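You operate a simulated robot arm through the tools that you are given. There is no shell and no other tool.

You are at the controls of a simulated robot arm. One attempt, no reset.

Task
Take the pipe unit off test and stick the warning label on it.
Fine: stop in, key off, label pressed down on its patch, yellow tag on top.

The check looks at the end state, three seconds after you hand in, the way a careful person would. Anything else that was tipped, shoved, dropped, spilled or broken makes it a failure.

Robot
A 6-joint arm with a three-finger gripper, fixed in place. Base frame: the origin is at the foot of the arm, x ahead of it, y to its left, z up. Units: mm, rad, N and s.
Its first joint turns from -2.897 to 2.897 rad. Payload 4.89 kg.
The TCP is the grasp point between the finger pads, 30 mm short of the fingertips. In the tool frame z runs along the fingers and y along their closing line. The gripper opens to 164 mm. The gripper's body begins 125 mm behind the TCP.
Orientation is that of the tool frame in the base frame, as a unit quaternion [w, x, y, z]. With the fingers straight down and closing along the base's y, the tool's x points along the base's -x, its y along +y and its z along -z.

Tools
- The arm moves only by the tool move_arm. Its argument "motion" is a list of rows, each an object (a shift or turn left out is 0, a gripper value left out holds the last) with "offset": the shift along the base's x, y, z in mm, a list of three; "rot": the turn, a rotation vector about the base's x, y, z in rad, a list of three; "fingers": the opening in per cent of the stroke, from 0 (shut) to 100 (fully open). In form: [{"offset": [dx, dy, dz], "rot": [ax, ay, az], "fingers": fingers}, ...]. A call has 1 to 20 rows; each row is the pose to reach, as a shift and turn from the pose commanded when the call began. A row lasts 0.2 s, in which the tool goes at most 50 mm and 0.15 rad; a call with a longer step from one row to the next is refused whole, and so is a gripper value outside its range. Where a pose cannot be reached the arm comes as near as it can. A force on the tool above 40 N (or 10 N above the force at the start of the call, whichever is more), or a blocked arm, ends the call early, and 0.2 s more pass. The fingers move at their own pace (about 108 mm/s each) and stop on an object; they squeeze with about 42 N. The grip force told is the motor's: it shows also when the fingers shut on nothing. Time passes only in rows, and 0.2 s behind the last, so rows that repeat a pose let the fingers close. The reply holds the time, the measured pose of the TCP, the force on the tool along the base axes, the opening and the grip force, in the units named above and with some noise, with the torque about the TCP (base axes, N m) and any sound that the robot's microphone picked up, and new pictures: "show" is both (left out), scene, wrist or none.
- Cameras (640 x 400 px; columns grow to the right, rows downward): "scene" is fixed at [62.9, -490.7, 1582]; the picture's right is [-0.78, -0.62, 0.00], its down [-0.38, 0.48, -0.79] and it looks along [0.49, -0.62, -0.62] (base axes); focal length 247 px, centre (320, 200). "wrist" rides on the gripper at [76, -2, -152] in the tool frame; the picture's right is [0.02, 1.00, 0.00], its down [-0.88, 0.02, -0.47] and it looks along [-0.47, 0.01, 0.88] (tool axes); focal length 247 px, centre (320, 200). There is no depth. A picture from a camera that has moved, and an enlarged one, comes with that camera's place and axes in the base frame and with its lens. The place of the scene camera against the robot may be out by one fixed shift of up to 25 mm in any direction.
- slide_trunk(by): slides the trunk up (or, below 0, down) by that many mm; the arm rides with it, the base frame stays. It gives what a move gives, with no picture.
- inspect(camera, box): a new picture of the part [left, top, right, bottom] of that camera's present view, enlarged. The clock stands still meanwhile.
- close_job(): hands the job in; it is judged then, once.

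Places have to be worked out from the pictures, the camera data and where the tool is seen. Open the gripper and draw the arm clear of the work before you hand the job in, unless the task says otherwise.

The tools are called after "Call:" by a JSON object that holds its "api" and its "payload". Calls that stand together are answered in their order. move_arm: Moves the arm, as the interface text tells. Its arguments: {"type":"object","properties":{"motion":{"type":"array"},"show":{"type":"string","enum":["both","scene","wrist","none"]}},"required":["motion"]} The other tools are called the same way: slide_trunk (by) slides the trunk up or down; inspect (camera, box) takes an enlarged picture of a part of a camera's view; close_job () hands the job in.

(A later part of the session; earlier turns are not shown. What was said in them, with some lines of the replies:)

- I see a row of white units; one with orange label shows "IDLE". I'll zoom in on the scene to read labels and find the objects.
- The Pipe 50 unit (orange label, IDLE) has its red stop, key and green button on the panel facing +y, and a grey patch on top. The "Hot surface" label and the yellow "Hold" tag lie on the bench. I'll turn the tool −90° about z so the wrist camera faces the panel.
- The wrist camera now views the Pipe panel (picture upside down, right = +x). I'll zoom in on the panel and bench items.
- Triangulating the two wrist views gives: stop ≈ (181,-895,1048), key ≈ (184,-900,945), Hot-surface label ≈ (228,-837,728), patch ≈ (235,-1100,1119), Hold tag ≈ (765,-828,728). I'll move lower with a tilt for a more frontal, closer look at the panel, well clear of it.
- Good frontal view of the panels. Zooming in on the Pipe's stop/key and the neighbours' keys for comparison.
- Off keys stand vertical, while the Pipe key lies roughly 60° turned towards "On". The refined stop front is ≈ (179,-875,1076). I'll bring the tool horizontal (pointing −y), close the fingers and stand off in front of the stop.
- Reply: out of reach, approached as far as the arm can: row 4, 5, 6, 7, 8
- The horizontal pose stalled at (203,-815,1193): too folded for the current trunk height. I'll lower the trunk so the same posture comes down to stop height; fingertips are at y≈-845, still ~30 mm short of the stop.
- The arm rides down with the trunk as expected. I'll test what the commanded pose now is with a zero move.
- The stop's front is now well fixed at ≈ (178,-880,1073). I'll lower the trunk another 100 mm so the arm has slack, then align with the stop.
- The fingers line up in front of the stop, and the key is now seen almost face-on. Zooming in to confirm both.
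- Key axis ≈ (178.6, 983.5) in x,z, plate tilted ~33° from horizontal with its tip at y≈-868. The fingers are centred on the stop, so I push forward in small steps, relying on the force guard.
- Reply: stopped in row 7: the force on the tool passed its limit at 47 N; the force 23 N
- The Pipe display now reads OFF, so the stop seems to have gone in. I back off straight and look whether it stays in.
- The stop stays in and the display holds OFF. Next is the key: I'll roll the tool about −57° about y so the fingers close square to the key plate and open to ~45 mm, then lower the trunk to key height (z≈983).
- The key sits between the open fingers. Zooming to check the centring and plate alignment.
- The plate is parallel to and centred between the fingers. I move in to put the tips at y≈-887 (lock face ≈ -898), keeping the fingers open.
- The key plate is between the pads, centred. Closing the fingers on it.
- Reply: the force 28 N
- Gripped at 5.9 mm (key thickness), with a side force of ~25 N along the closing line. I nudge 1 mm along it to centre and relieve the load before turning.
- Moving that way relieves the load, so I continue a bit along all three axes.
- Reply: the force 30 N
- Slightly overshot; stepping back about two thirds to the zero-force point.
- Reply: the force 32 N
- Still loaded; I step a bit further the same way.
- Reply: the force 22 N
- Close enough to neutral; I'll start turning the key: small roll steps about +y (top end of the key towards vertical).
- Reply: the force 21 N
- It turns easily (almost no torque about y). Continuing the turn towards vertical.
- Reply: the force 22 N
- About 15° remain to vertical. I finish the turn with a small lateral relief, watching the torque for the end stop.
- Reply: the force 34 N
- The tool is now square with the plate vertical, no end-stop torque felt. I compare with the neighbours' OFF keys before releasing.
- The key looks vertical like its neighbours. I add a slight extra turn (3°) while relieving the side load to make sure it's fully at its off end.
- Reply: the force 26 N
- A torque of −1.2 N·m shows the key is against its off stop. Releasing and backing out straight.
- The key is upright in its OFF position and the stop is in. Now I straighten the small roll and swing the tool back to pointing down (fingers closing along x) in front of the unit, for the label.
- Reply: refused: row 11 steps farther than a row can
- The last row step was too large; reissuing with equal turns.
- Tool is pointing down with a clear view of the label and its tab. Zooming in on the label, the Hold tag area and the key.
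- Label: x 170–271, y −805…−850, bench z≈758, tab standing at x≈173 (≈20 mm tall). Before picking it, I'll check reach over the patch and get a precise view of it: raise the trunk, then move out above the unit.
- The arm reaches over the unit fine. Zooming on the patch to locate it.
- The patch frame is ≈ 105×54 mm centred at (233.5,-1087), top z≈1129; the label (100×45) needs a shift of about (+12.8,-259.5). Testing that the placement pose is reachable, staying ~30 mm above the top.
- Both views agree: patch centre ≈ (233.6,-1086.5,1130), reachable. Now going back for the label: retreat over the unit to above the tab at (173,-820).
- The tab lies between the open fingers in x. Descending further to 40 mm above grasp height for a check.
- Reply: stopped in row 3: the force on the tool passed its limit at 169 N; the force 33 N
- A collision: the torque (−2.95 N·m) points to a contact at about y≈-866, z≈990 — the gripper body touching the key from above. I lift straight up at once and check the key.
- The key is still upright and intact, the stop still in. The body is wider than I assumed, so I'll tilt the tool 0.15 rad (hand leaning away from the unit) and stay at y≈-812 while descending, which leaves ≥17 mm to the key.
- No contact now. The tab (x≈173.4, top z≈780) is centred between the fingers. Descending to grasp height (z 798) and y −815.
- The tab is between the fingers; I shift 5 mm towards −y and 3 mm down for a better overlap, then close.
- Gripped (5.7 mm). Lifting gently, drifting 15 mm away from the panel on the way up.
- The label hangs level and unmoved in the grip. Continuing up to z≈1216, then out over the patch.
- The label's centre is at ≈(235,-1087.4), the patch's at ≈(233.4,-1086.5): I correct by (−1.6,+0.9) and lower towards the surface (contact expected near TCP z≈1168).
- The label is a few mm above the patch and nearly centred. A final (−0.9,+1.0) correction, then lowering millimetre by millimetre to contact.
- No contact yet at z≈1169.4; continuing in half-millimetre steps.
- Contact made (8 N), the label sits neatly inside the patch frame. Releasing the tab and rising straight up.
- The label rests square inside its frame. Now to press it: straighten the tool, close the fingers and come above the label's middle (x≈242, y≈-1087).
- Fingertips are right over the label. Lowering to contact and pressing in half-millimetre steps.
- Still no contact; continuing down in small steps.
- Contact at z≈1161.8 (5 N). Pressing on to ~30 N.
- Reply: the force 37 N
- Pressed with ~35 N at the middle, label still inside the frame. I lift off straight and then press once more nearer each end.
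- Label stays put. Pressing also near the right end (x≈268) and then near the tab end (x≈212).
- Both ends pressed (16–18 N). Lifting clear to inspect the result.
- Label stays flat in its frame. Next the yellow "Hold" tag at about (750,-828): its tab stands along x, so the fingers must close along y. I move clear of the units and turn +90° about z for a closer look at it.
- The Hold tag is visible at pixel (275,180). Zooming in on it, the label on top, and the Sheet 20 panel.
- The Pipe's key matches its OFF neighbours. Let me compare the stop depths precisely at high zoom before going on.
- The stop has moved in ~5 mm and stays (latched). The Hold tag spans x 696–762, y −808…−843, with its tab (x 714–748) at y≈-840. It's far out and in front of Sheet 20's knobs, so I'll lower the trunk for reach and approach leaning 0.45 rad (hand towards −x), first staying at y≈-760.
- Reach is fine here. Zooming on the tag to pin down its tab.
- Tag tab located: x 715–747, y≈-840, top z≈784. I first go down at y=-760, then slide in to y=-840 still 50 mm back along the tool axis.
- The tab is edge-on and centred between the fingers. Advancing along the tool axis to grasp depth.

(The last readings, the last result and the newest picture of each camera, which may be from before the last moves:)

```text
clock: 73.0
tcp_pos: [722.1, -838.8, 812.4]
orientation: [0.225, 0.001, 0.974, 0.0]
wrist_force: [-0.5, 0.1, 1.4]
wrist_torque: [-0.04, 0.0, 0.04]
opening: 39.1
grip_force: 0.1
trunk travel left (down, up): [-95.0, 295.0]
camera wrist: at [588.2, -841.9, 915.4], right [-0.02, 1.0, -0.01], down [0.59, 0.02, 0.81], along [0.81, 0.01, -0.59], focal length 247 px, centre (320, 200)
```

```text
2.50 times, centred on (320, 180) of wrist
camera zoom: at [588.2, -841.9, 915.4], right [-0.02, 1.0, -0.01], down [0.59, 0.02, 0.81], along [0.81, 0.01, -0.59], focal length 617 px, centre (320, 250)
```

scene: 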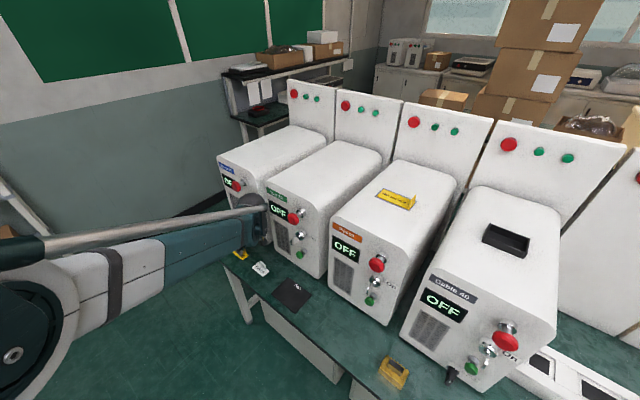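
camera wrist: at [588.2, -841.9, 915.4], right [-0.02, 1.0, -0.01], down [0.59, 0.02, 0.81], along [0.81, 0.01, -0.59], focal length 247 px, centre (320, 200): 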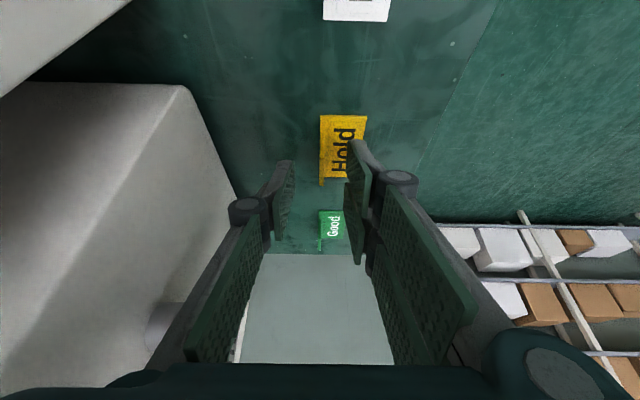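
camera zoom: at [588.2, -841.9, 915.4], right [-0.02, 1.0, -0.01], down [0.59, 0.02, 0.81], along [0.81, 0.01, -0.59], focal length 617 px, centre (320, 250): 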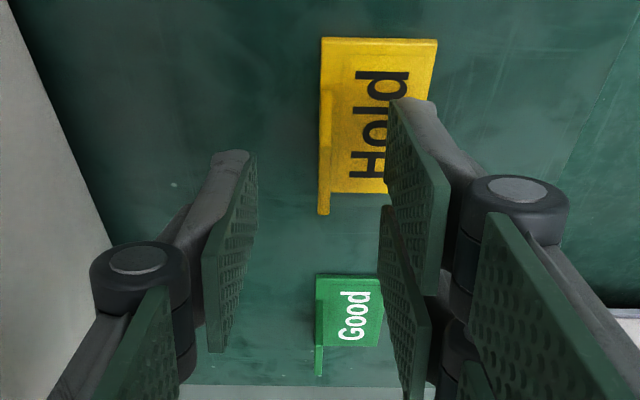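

Alignment still good. Last 7 mm along the axis, then close on the tab.

Call:
{"api": "move_arm", "payload": {"motion": [{"offset": [1.5, 0, -3]}, {"offset": [2.8, 0, -5.5]}, {"offset": [3.2, 0, -6.7]}, {"offset": [3.2, 0, -6.7]}], "show": "none"}}

Call:
{"api": "move_arm", "payload": {"motion": [{"offset": [0, 0, 0], "fingers": 12}, {"offset": [0, 0, 0], "fingers": 0}, {"offset": [0, 0, 0]}, {"offset": [0, 0, 0]}]}}

Call:
{"api": "inspect", "payload": {"camera": "wrist", "box": [230, 100, 410, 260]}}

```text
clock: 74.0
tcp_pos: [726.4, -839.2, 805.3]
orientation: [0.224, 0.0, 0.975, 0.001]
wrist_force: [0.4, -0.5, -0.3]
wrist_torque: [0.04, -0.02, 0.0]
opening: 39.3
grip_force: 0.1
trunk travel left (down, up): [-95.0, 295.0]
```

```text
clock: 75.0
tcp_pos: [725.4, -838.3, 805.1]
orientation: [0.224, 0.001, 0.975, 0.0]
wrist_force: [0.3, -1.3, -0.1]
wrist_torque: [0.02, 0.03, -0.01]
opening: 5.9
grip_force: 42.4
trunk travel left (down, up): [-95.0, 295.0]
camera wrist: at [591.6, -841.7, 908.4], right [-0.02, 1.0, -0.01], down [0.59, 0.02, 0.81], along [0.81, 0.01, -0.59], focal length 247 px, centre (320, 200)
```

scene: 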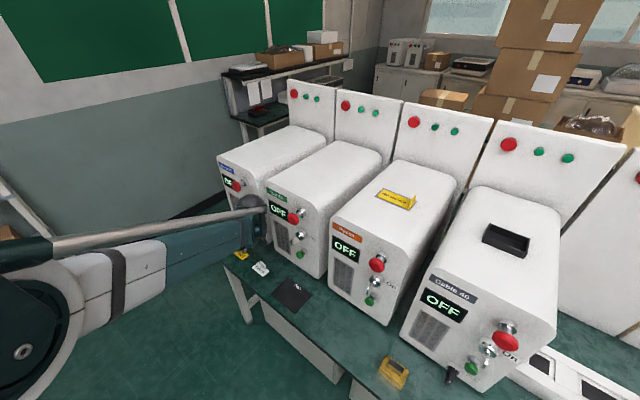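
wrist: 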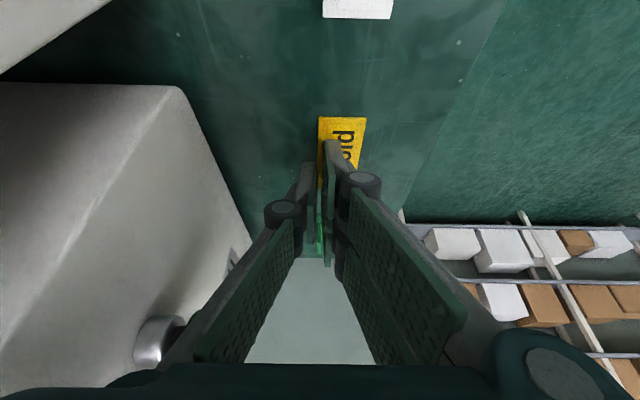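

```text
2.50 times, centred on (320, 180) of wrist
camera zoom: at [591.6, -841.7, 908.4], right [-0.02, 1.0, -0.01], down [0.59, 0.02, 0.81], along [0.81, 0.01, -0.59], focal length 617 px, centre (320, 250)
```

zoom: 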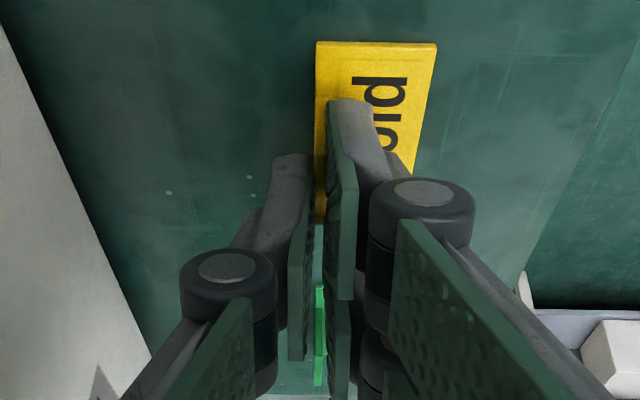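

Gripped (5.9 mm). Lifting back along the tool axis, then away from the panel in +y, then up.

Call:
{"api": "move_arm", "payload": {"motion": [{"offset": [-2.2, 0, 4.5]}, {"offset": [-6.5, 0, 13.5]}, {"offset": [-13, 0, 27]}, {"offset": [-21.7, 0, 45]}, {"offset": [-21.7, 20, 45]}, {"offset": [-21.7, 50, 45]}, {"offset": [-21.7, 85, 45]}, {"offset": [-30, 95, 75]}, {"offset": [-45, 100, 110]}, {"offset": [-60, 105, 150]}]}}

Call:
{"api": "inspect", "payload": {"camera": "wrist", "box": [230, 100, 410, 260]}}

```text
clock: 77.2
tcp_pos: [666.6, -734.9, 954.7]
orientation: [0.223, 0.001, 0.975, 0.001]
wrist_force: [1.4, -1.1, -0.6]
wrist_torque: [0.16, 0.09, 0.07]
opening: 6.1
grip_force: 42.2
trunk travel left (down, up): [-95.0, 295.0]
camera wrist: at [532.0, -737.5, 1057.9], right [-0.02, 1.0, -0.01], down [0.59, 0.02, 0.81], along [0.81, 0.01, -0.59], focal length 247 px, centre (320, 200)
```

scene: 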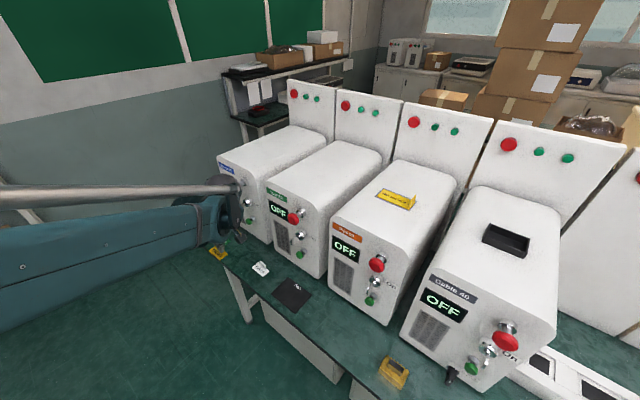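
wrist: 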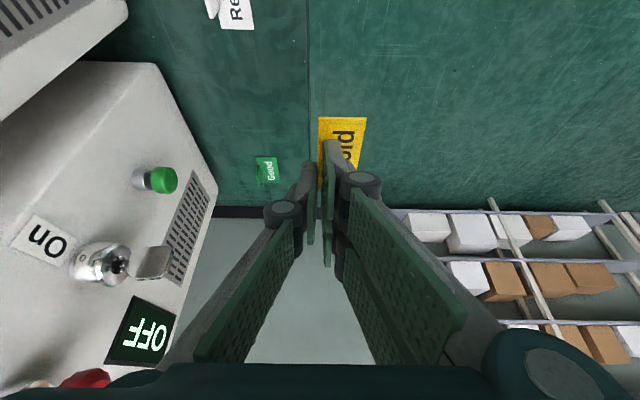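

```text
2.50 times, centred on (320, 180) of wrist
camera zoom: at [532.0, -737.5, 1057.9], right [-0.02, 1.0, -0.01], down [0.59, 0.02, 0.81], along [0.81, 0.01, -0.59], focal length 617 px, centre (320, 250)
```

zoom: 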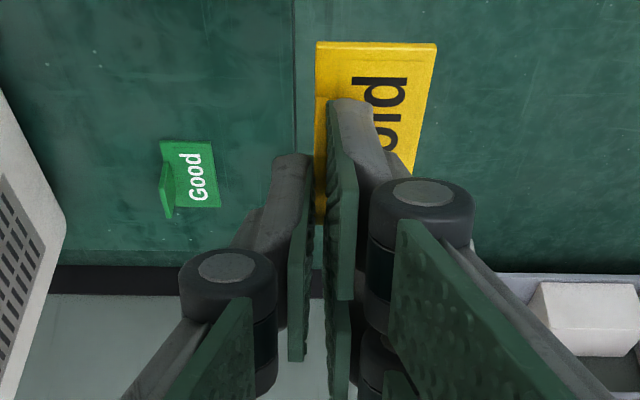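

Tag held firmly. Raising with the trunk, then travelling over to above the Pipe's top in front of the label.

Call:
{"api": "slide_trunk", "payload": {"by": 200}}

Call:
{"api": "move_arm", "payload": {"motion": [{"offset": [-20, 0, 35]}, {"offset": [-45, -5, 70]}, {"offset": [-80, -15, 90]}, {"offset": [-118, -30, 95]}, {"offset": [-155, -55, 95]}, {"offset": [-193, -80, 95]}, {"offset": [-231, -105, 95]}, {"offset": [-269, -130, 95]}, {"offset": [-306, -157, 95]}, {"offset": [-342, -185, 95]}, {"offset": [-377, -215, 95]}, {"offset": [-407, -247, 95]}, {"offset": [-433, -286, 95]}]}}

Call:
{"api": "inspect", "payload": {"camera": "wrist", "box": [160, 60, 460, 260]}}

```text
clock: 79.3
tcp_pos: [666.5, -734.2, 1154.9]
orientation: [0.225, 0.001, 0.974, -0.001]
wrist_force: [-0.6, 0.1, -0.7]
wrist_torque: [0.02, 0.01, 0.0]
opening: 6.1
grip_force: 42.3
trunk travel left (down, up): [-295.0, 95.0]
```

```text
clock: 82.1
tcp_pos: [233.0, -1020.3, 1250.6]
orientation: [0.223, 0.001, 0.975, -0.001]
wrist_force: [0.3, 0.3, 1.4]
wrist_torque: [-0.15, 0.15, -0.11]
opening: 6.1
grip_force: 41.8
trunk travel left (down, up): [-295.0, 95.0]
camera wrist: at [97.7, -1022.3, 1354.0], right [-0.02, 1.0, -0.01], down [0.59, 0.02, 0.81], along [0.81, 0.01, -0.59], focal length 247 px, centre (320, 200)
```

scene: 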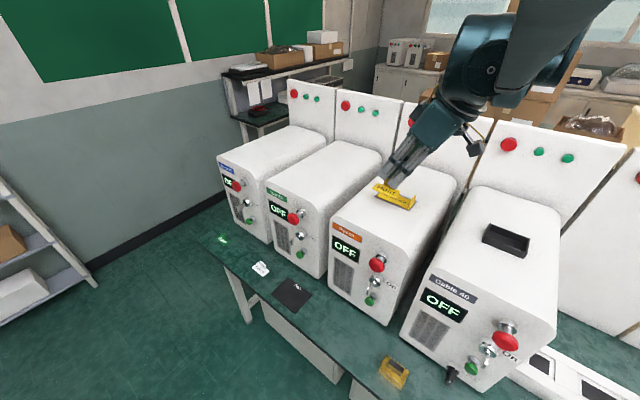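
wrist: 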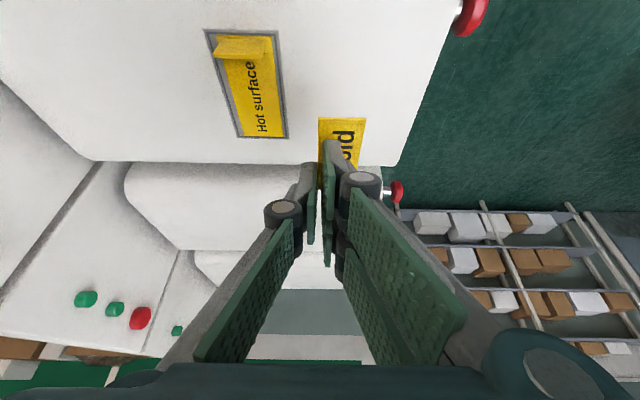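

```text
2.00 times, centred on (310, 160) of wrist
camera zoom: at [97.7, -1022.3, 1354.0], right [-0.02, 1.0, -0.01], down [0.59, 0.02, 0.81], along [0.81, 0.01, -0.59], focal length 494 px, centre (340, 280)
```

zoom: 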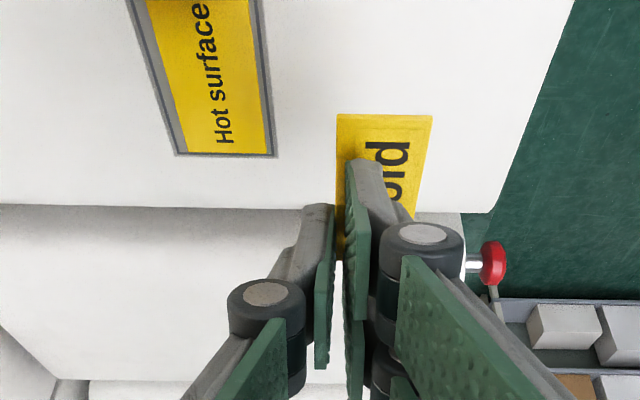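

The tag hovers flat between the label and the unit's front edge (y −989…−1023). Lowering to just above contact (expected TCP z≈1176).

Call:
{"api": "move_arm", "payload": {"motion": [{"offset": [0, 0, -30]}, {"offset": [0, 0, -55]}, {"offset": [0, 0, -66]}, {"offset": [0, 0, -70]}]}}

Call:
{"api": "inspect", "payload": {"camera": "wrist", "box": [160, 60, 460, 260]}}

Call:
{"api": "inspect", "payload": {"camera": "scene", "box": [350, 150, 460, 230]}}

```text
clock: 83.1
tcp_pos: [232.7, -1020.6, 1180.6]
orientation: [0.224, 0.001, 0.975, 0.0]
wrist_force: [0.4, 0.5, 0.0]
wrist_torque: [0.02, 0.01, 0.02]
opening: 6.0
grip_force: 41.9
trunk travel left (down, up): [-295.0, 95.0]
camera wrist: at [98.0, -1022.8, 1283.0], right [-0.02, 1.0, -0.01], down [0.59, 0.02, 0.81], along [0.81, 0.01, -0.59], focal length 247 px, centre (320, 200)
```

scene: 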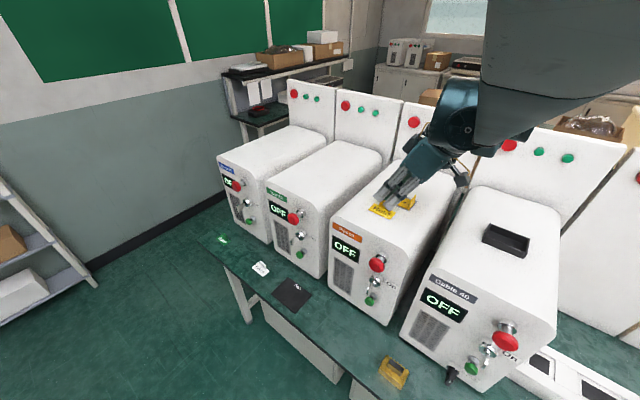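
wrist: 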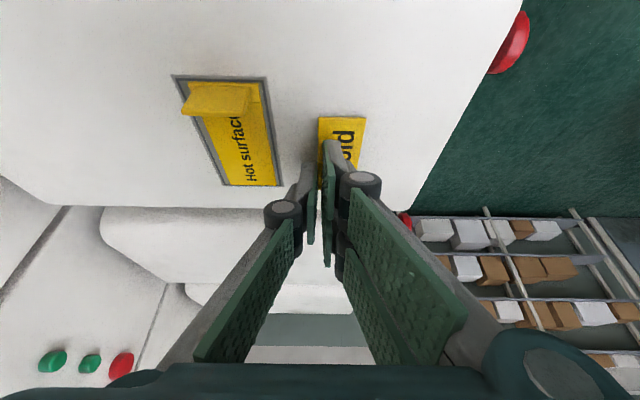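

```text
2.00 times, centred on (310, 160) of wrist
camera zoom: at [98.0, -1022.8, 1283.0], right [-0.02, 1.0, -0.01], down [0.59, 0.02, 0.81], along [0.81, 0.01, -0.59], focal length 494 px, centre (340, 280)
```

zoom: 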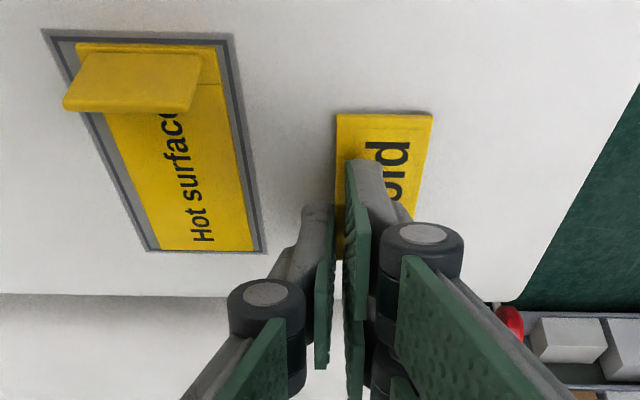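

```text
5.00 times, centred on (405, 190) of scene
camera zoom: at [62.9, -490.7, 1582.0], right [-0.78, -0.62, 0.0], down [-0.38, 0.48, -0.79], along [0.49, -0.62, -0.62], focal length 1237 px, centre (-105, 250)
```

zoom: 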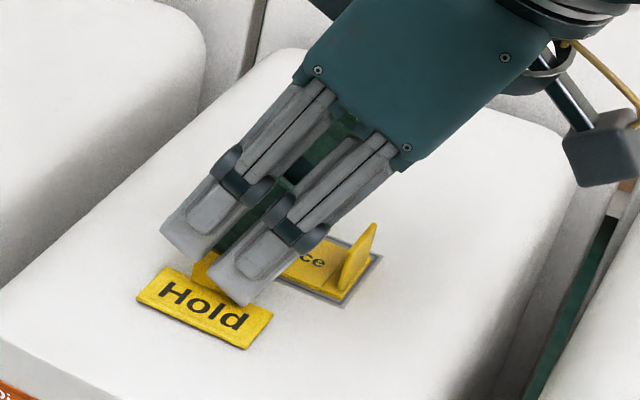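

Tag is a few mm above the surface, well clear of the label. Lowering to contact in small steps.

Call:
{"api": "move_arm", "payload": {"motion": [{"offset": [0, 0, -1]}, {"offset": [0, 0, -2]}, {"offset": [0, 0, -3]}, {"offset": [0, 0, -3.5]}], "show": "none"}}

Call:
{"api": "move_arm", "payload": {"motion": [{"offset": [0, 0, -0.5]}, {"offset": [0, 0, -1.0]}], "show": "none"}}

```text
clock: 84.1
tcp_pos: [232.4, -1020.7, 1178.1]
orientation: [0.224, 0.0, 0.975, 0.0]
wrist_force: [0.6, -2.6, 4.5]
wrist_torque: [-0.01, 0.0, 0.0]
opening: 5.8
grip_force: 41.6
trunk travel left (down, up): [-295.0, 95.0]
```

```text
clock: 84.7
tcp_pos: [232.5, -1019.5, 1176.1]
orientation: [0.224, 0.001, 0.975, 0.0]
wrist_force: [0.6, -4.3, 17.3]
wrist_torque: [-0.05, 0.0, -0.01]
opening: 6.0
grip_force: 41.7
trunk travel left (down, up): [-295.0, 95.0]
```

Contact made (17 N). I ease off half a millimetre, open the fingers, and retreat back along the tool axis.

Call:
{"api": "move_arm", "payload": {"motion": [{"offset": [0, 0, 0.6]}, {"offset": [0, 0, 0.6], "fingers": 7}, {"offset": [0, 0, 0.6], "fingers": 14}, {"offset": [0, 0, 0.6]}, {"offset": [-3.8, 0, 8.6]}, {"offset": [-11.6, 0, 24.6]}, {"offset": [-25, 0, 52]}]}}

Call:
{"api": "inspect", "payload": {"camera": "wrist", "box": [160, 60, 460, 260]}}

Call:
{"api": "inspect", "payload": {"camera": "scene", "box": [350, 150, 460, 230]}}

```text
clock: 86.3
tcp_pos: [208.7, -1020.8, 1227.8]
orientation: [0.224, 0.001, 0.975, 0.001]
wrist_force: [0.8, -1.1, -0.6]
wrist_torque: [0.03, 0.08, 0.02]
opening: 22.9
grip_force: 0.0
trunk travel left (down, up): [-295.0, 95.0]
camera wrist: at [74.1, -1023.8, 1331.4], right [-0.02, 1.0, -0.01], down [0.59, 0.02, 0.81], along [0.81, 0.01, -0.59], focal length 247 px, centre (320, 200)
```

scene: 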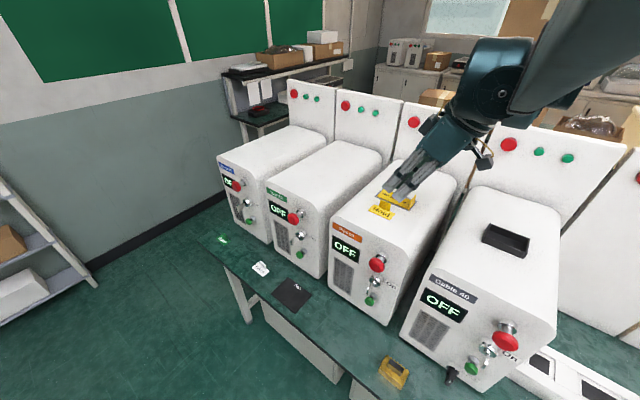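
wrist: 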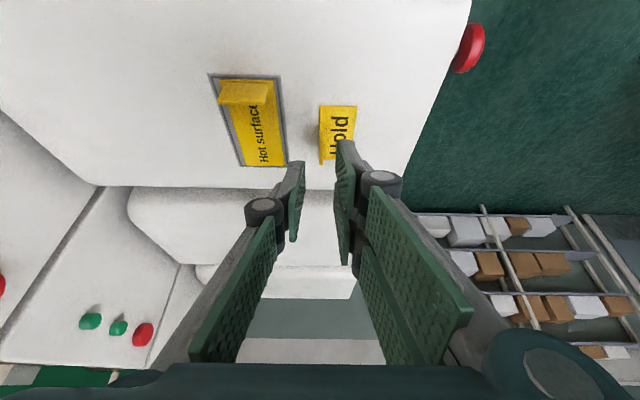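

```text
2.00 times, centred on (310, 160) of wrist
camera zoom: at [74.1, -1023.8, 1331.4], right [-0.02, 1.0, -0.01], down [0.59, 0.02, 0.81], along [0.81, 0.01, -0.59], focal length 494 px, centre (340, 280)
```

zoom: 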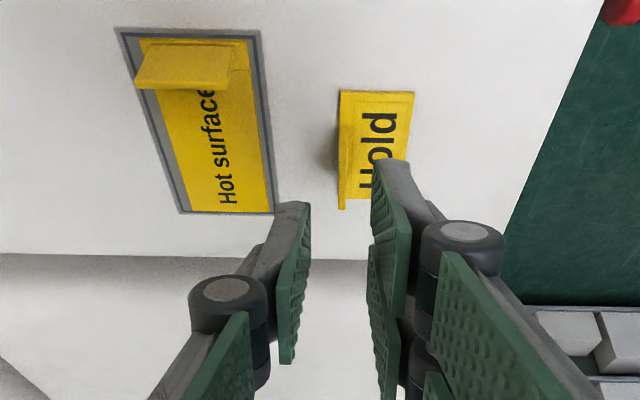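

```text
5.00 times, centred on (405, 190) of scene
camera zoom: at [62.9, -490.7, 1582.0], right [-0.78, -0.62, 0.0], down [-0.38, 0.48, -0.79], along [0.49, -0.62, -0.62], focal length 1237 px, centre (-105, 250)
```

zoom: 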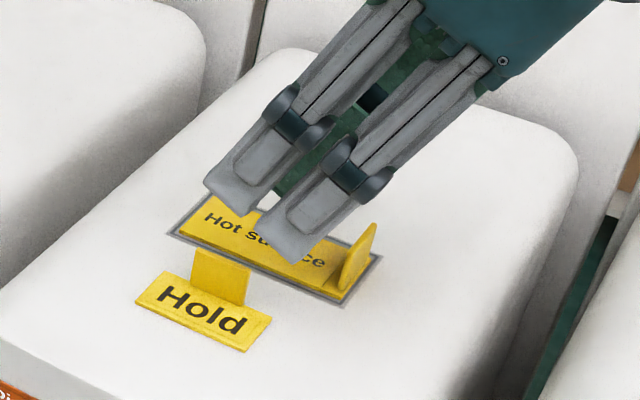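

The tag stands on top in front of the label. Rising, straightening the tool and opening, to check the final state from above.

Call:
{"api": "move_arm", "payload": {"motion": [{"offset": [-5, 0, 40], "rot": [0, 0.05, 0]}, {"offset": [-10, 10, 80], "rot": [0, 0.15, 0]}, {"offset": [-20, 30, 115], "rot": [0, 0.25, 0]}, {"offset": [-30, 60, 145], "rot": [0, 0.35, 0], "fingers": 40}, {"offset": [-40, 90, 165], "rot": [0, 0.45, 0]}]}}

Call:
{"api": "inspect", "payload": {"camera": "wrist", "box": [180, 100, 380, 260]}}

Call:
{"api": "inspect", "payload": {"camera": "scene", "box": [350, 150, 460, 230]}}

```text
clock: 87.5
tcp_pos: [166.8, -931.5, 1393.6]
orientation: [0.0, 0.001, 1.0, 0.0]
wrist_force: [-1.0, -2.1, -0.5]
wrist_torque: [0.16, -0.14, -0.01]
opening: 65.5
grip_force: 0.0
trunk travel left (down, up): [-295.0, 95.0]
camera wrist: at [90.4, -933.5, 1545.6], right [-0.02, 1.0, 0.0], down [0.88, 0.02, 0.47], along [0.47, 0.01, -0.88], focal length 247 px, centre (320, 200)
```

scene: 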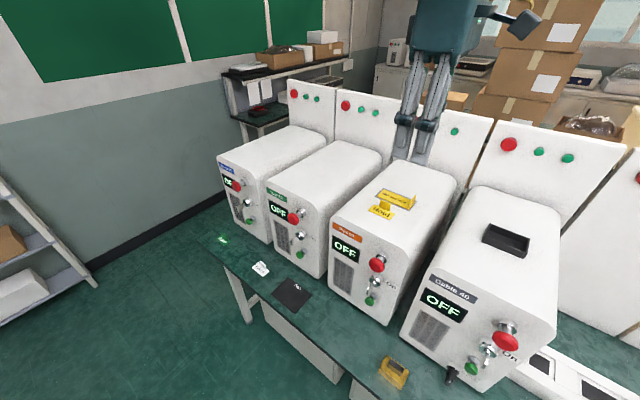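
wrist: 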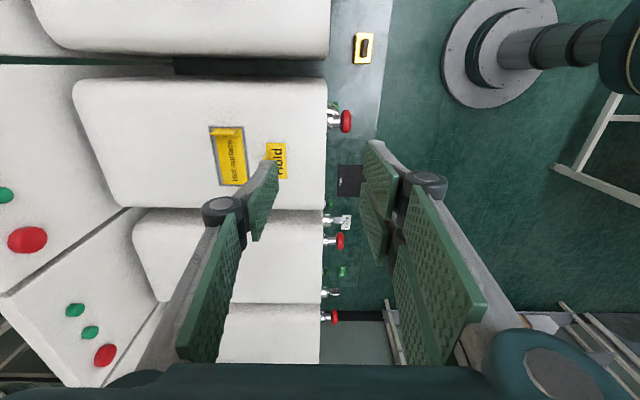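

```text
2.50 times, centred on (280, 180) of wrist
camera zoom: at [90.4, -933.5, 1545.6], right [-0.02, 1.0, 0.0], down [0.88, 0.02, 0.47], along [0.47, 0.01, -0.88], focal length 617 px, centre (420, 250)
```

zoom: 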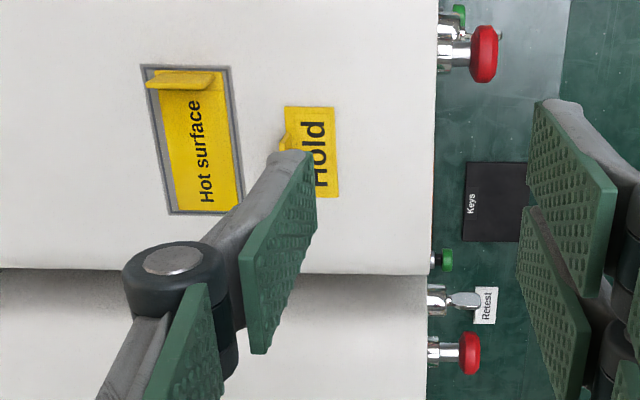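

```text
5.00 times, centred on (405, 190) of scene
camera zoom: at [62.9, -490.7, 1582.0], right [-0.78, -0.62, 0.0], down [-0.38, 0.48, -0.79], along [0.49, -0.62, -0.62], focal length 1237 px, centre (-105, 250)
```

zoom: 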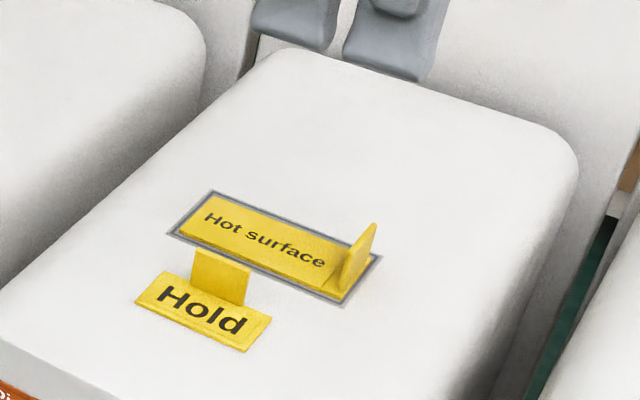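

Everything is in place. One more side-on check of the stop against its neighbour's (which is out).

Call:
{"api": "inspect", "payload": {"camera": "wrist", "box": [310, 95, 370, 145]}}

Call:
{"api": "inspect", "payload": {"camera": "wrist", "box": [310, 205, 370, 255]}}

Call:
{"api": "inspect", "payload": {"camera": "wrist", "box": [190, 110, 290, 200]}}

Call:
{"api": "inspect", "payload": {"camera": "scene", "box": [190, 200, 420, 390]}}

```text
8.00 times, centred on (340, 120) of wrist
camera zoom: at [90.4, -933.5, 1545.6], right [-0.02, 1.0, 0.0], down [0.88, 0.02, 0.47], along [0.47, 0.01, -0.88], focal length 1976 px, centre (160, 840)
```

zoom: 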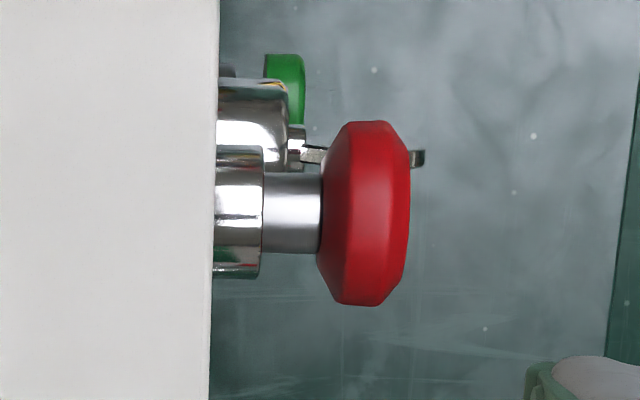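

```text
8.00 times, centred on (340, 230) of wrist
camera zoom: at [90.4, -933.5, 1545.6], right [-0.02, 1.0, 0.0], down [0.88, 0.02, 0.47], along [0.47, 0.01, -0.88], focal length 1976 px, centre (160, -40)
```

zoom: 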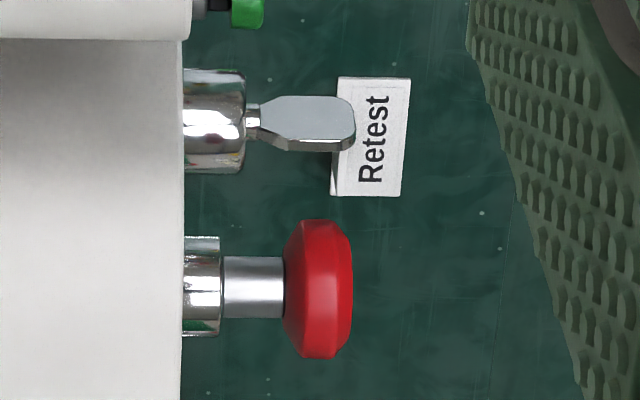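

```text
4.44 times, centred on (240, 155) of wrist
camera zoom: at [90.4, -933.5, 1545.6], right [-0.02, 1.0, 0.0], down [0.88, 0.02, 0.47], along [0.47, 0.01, -0.88], focal length 1098 px, centre (676, 400)
```

zoom: 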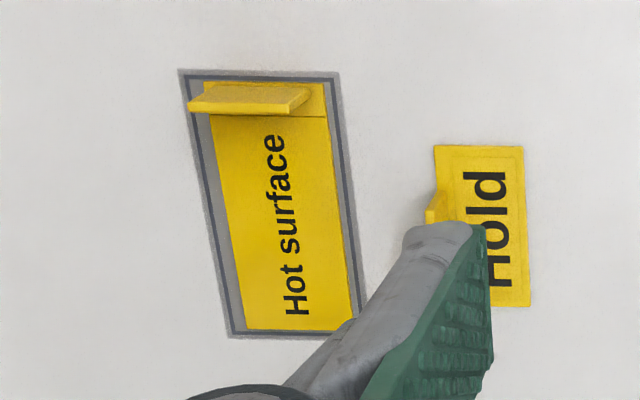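

```text
2.11 times, centred on (305, 295) of scene
camera zoom: at [62.9, -490.7, 1582.0], right [-0.78, -0.62, 0.0], down [-0.38, 0.48, -0.79], along [0.49, -0.62, -0.62], focal length 521 px, centre (352, 0)
```

zoom: 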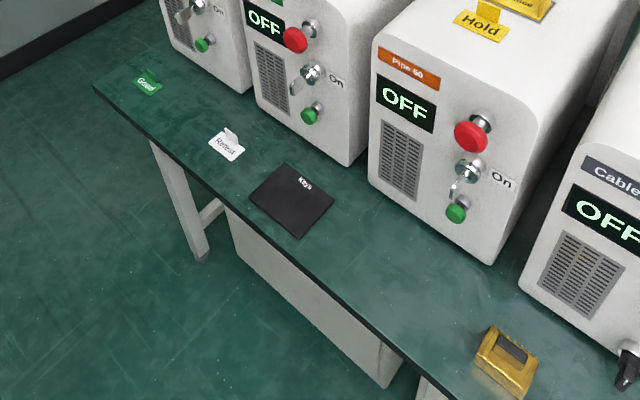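

The stop is ~6 mm deeper than its neighbour's released one, the key upright, the label inside its frame, the Hold tag flat on top; other items are untouched. Drawing the arm clear with the gripper open before handing in.

Call:
{"api": "move_arm", "payload": {"motion": [{"offset": [0, 40, 10], "fingers": 70}, {"offset": [5, 85, 20], "fingers": 100}, {"offset": [10, 130, 30]}, {"offset": [15, 175, 35]}, {"offset": [25, 220, 40]}, {"offset": [35, 265, 40]}, {"offset": [45, 310, 40]}, {"offset": [45, 345, 40]}, {"offset": [45, 345, 40]}, {"offset": [45, 345, 40]}]}}

Call:
{"api": "inspect", "payload": {"camera": "scene", "box": [320, 160, 460, 330]}}

Call:
{"api": "inspect", "payload": {"camera": "wrist", "box": [0, 0, 280, 180]}}

```text
clock: 89.7
tcp_pos: [210.6, -585.0, 1434.1]
orientation: [0.0, 0.0, 1.0, -0.001]
wrist_force: [0.2, -0.8, 0.9]
wrist_torque: [0.06, 0.02, -0.02]
opening: 164.1
grip_force: 0.1
trunk travel left (down, up): [-295.0, 95.0]
camera wrist: at [135.6, -588.5, 1584.7], right [-0.02, 1.0, 0.0], down [0.88, 0.02, 0.47], along [0.47, 0.01, -0.88], focal length 247 px, centre (320, 200)
```

scene: 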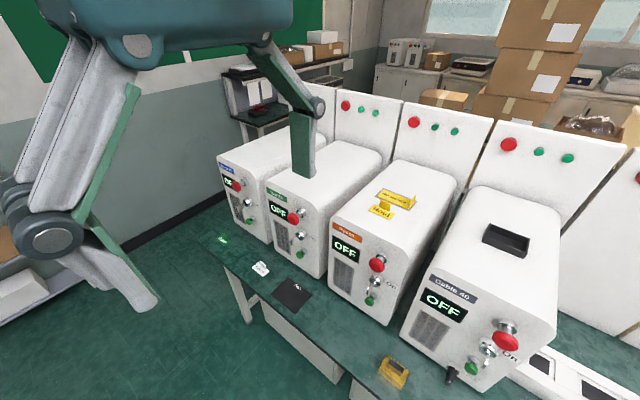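
wrist: 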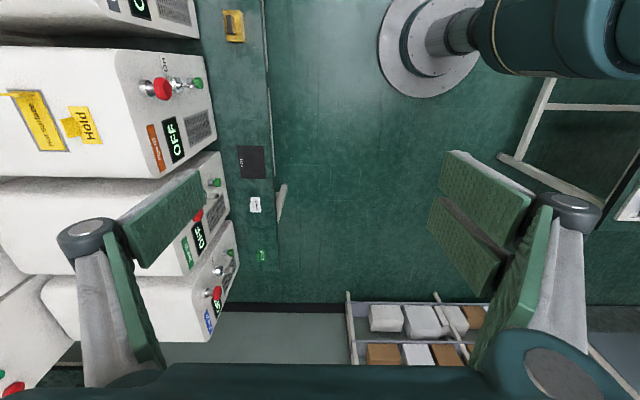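

```text
2.35 times, centred on (390, 245) of scene
camera zoom: at [62.9, -490.7, 1582.0], right [-0.78, -0.62, 0.0], down [-0.38, 0.48, -0.79], along [0.49, -0.62, -0.62], focal length 582 px, centre (155, 94)
```

zoom: 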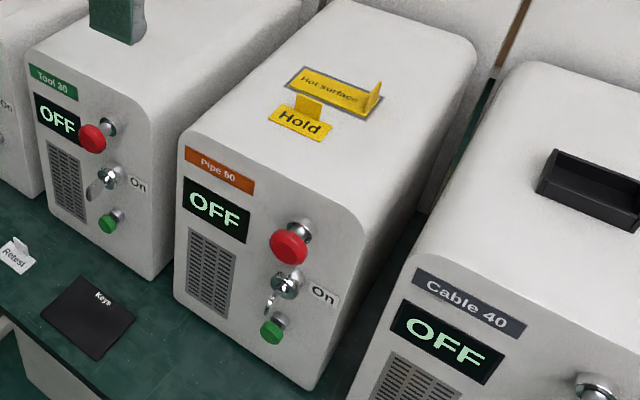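

```text
2.22 times, centred on (140, 90) of wrist
camera zoom: at [135.6, -588.5, 1584.7], right [-0.02, 1.0, 0.0], down [0.88, 0.02, 0.47], along [0.47, 0.01, -0.88], focal length 549 px, centre (720, 444)
```

zoom: 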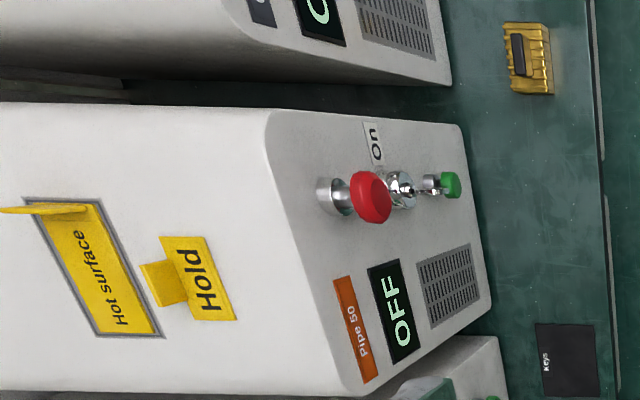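

The arm is clear with the gripper open. The final views show the stop in, the key off, the display at OFF, the label flat on its patch and the yellow Hold tag on top, with nothing else disturbed. Handing in.

Call:
{"api": "close_job", "payload": {}}

```text
The job is handed in.
```

The Pipe 50 unit is off test and labelled, and I've handed the job in; I haven't seen the check's result.

- **Stop:** pushed in about 6 mm. It stayed in when I backed off, and the display went from IDLE to OFF.
- **Key:** turned to its off end stop. It now stands vertical like the keys on the other units.
- **Label:** "Hot surface" lies inside the patch frame, 2–3 mm off centre. I pressed it at the middle (about 35 N) and at both ends (16–18 N).
- **Tag:** the yellow "Hold" tag stands on top of the unit, in front of the label.

**Collision with the key:** on my first attempt to pick up the label, the gripper body came down on the Pipe key. The force peaked at 169 N before the arm stopped. The key was still upright and looked undamaged afterwards, but I could only check it in pictures.

In the last pictures, everything else on the bench looked undisturbed. The arm is drawn clear with the gripper open.
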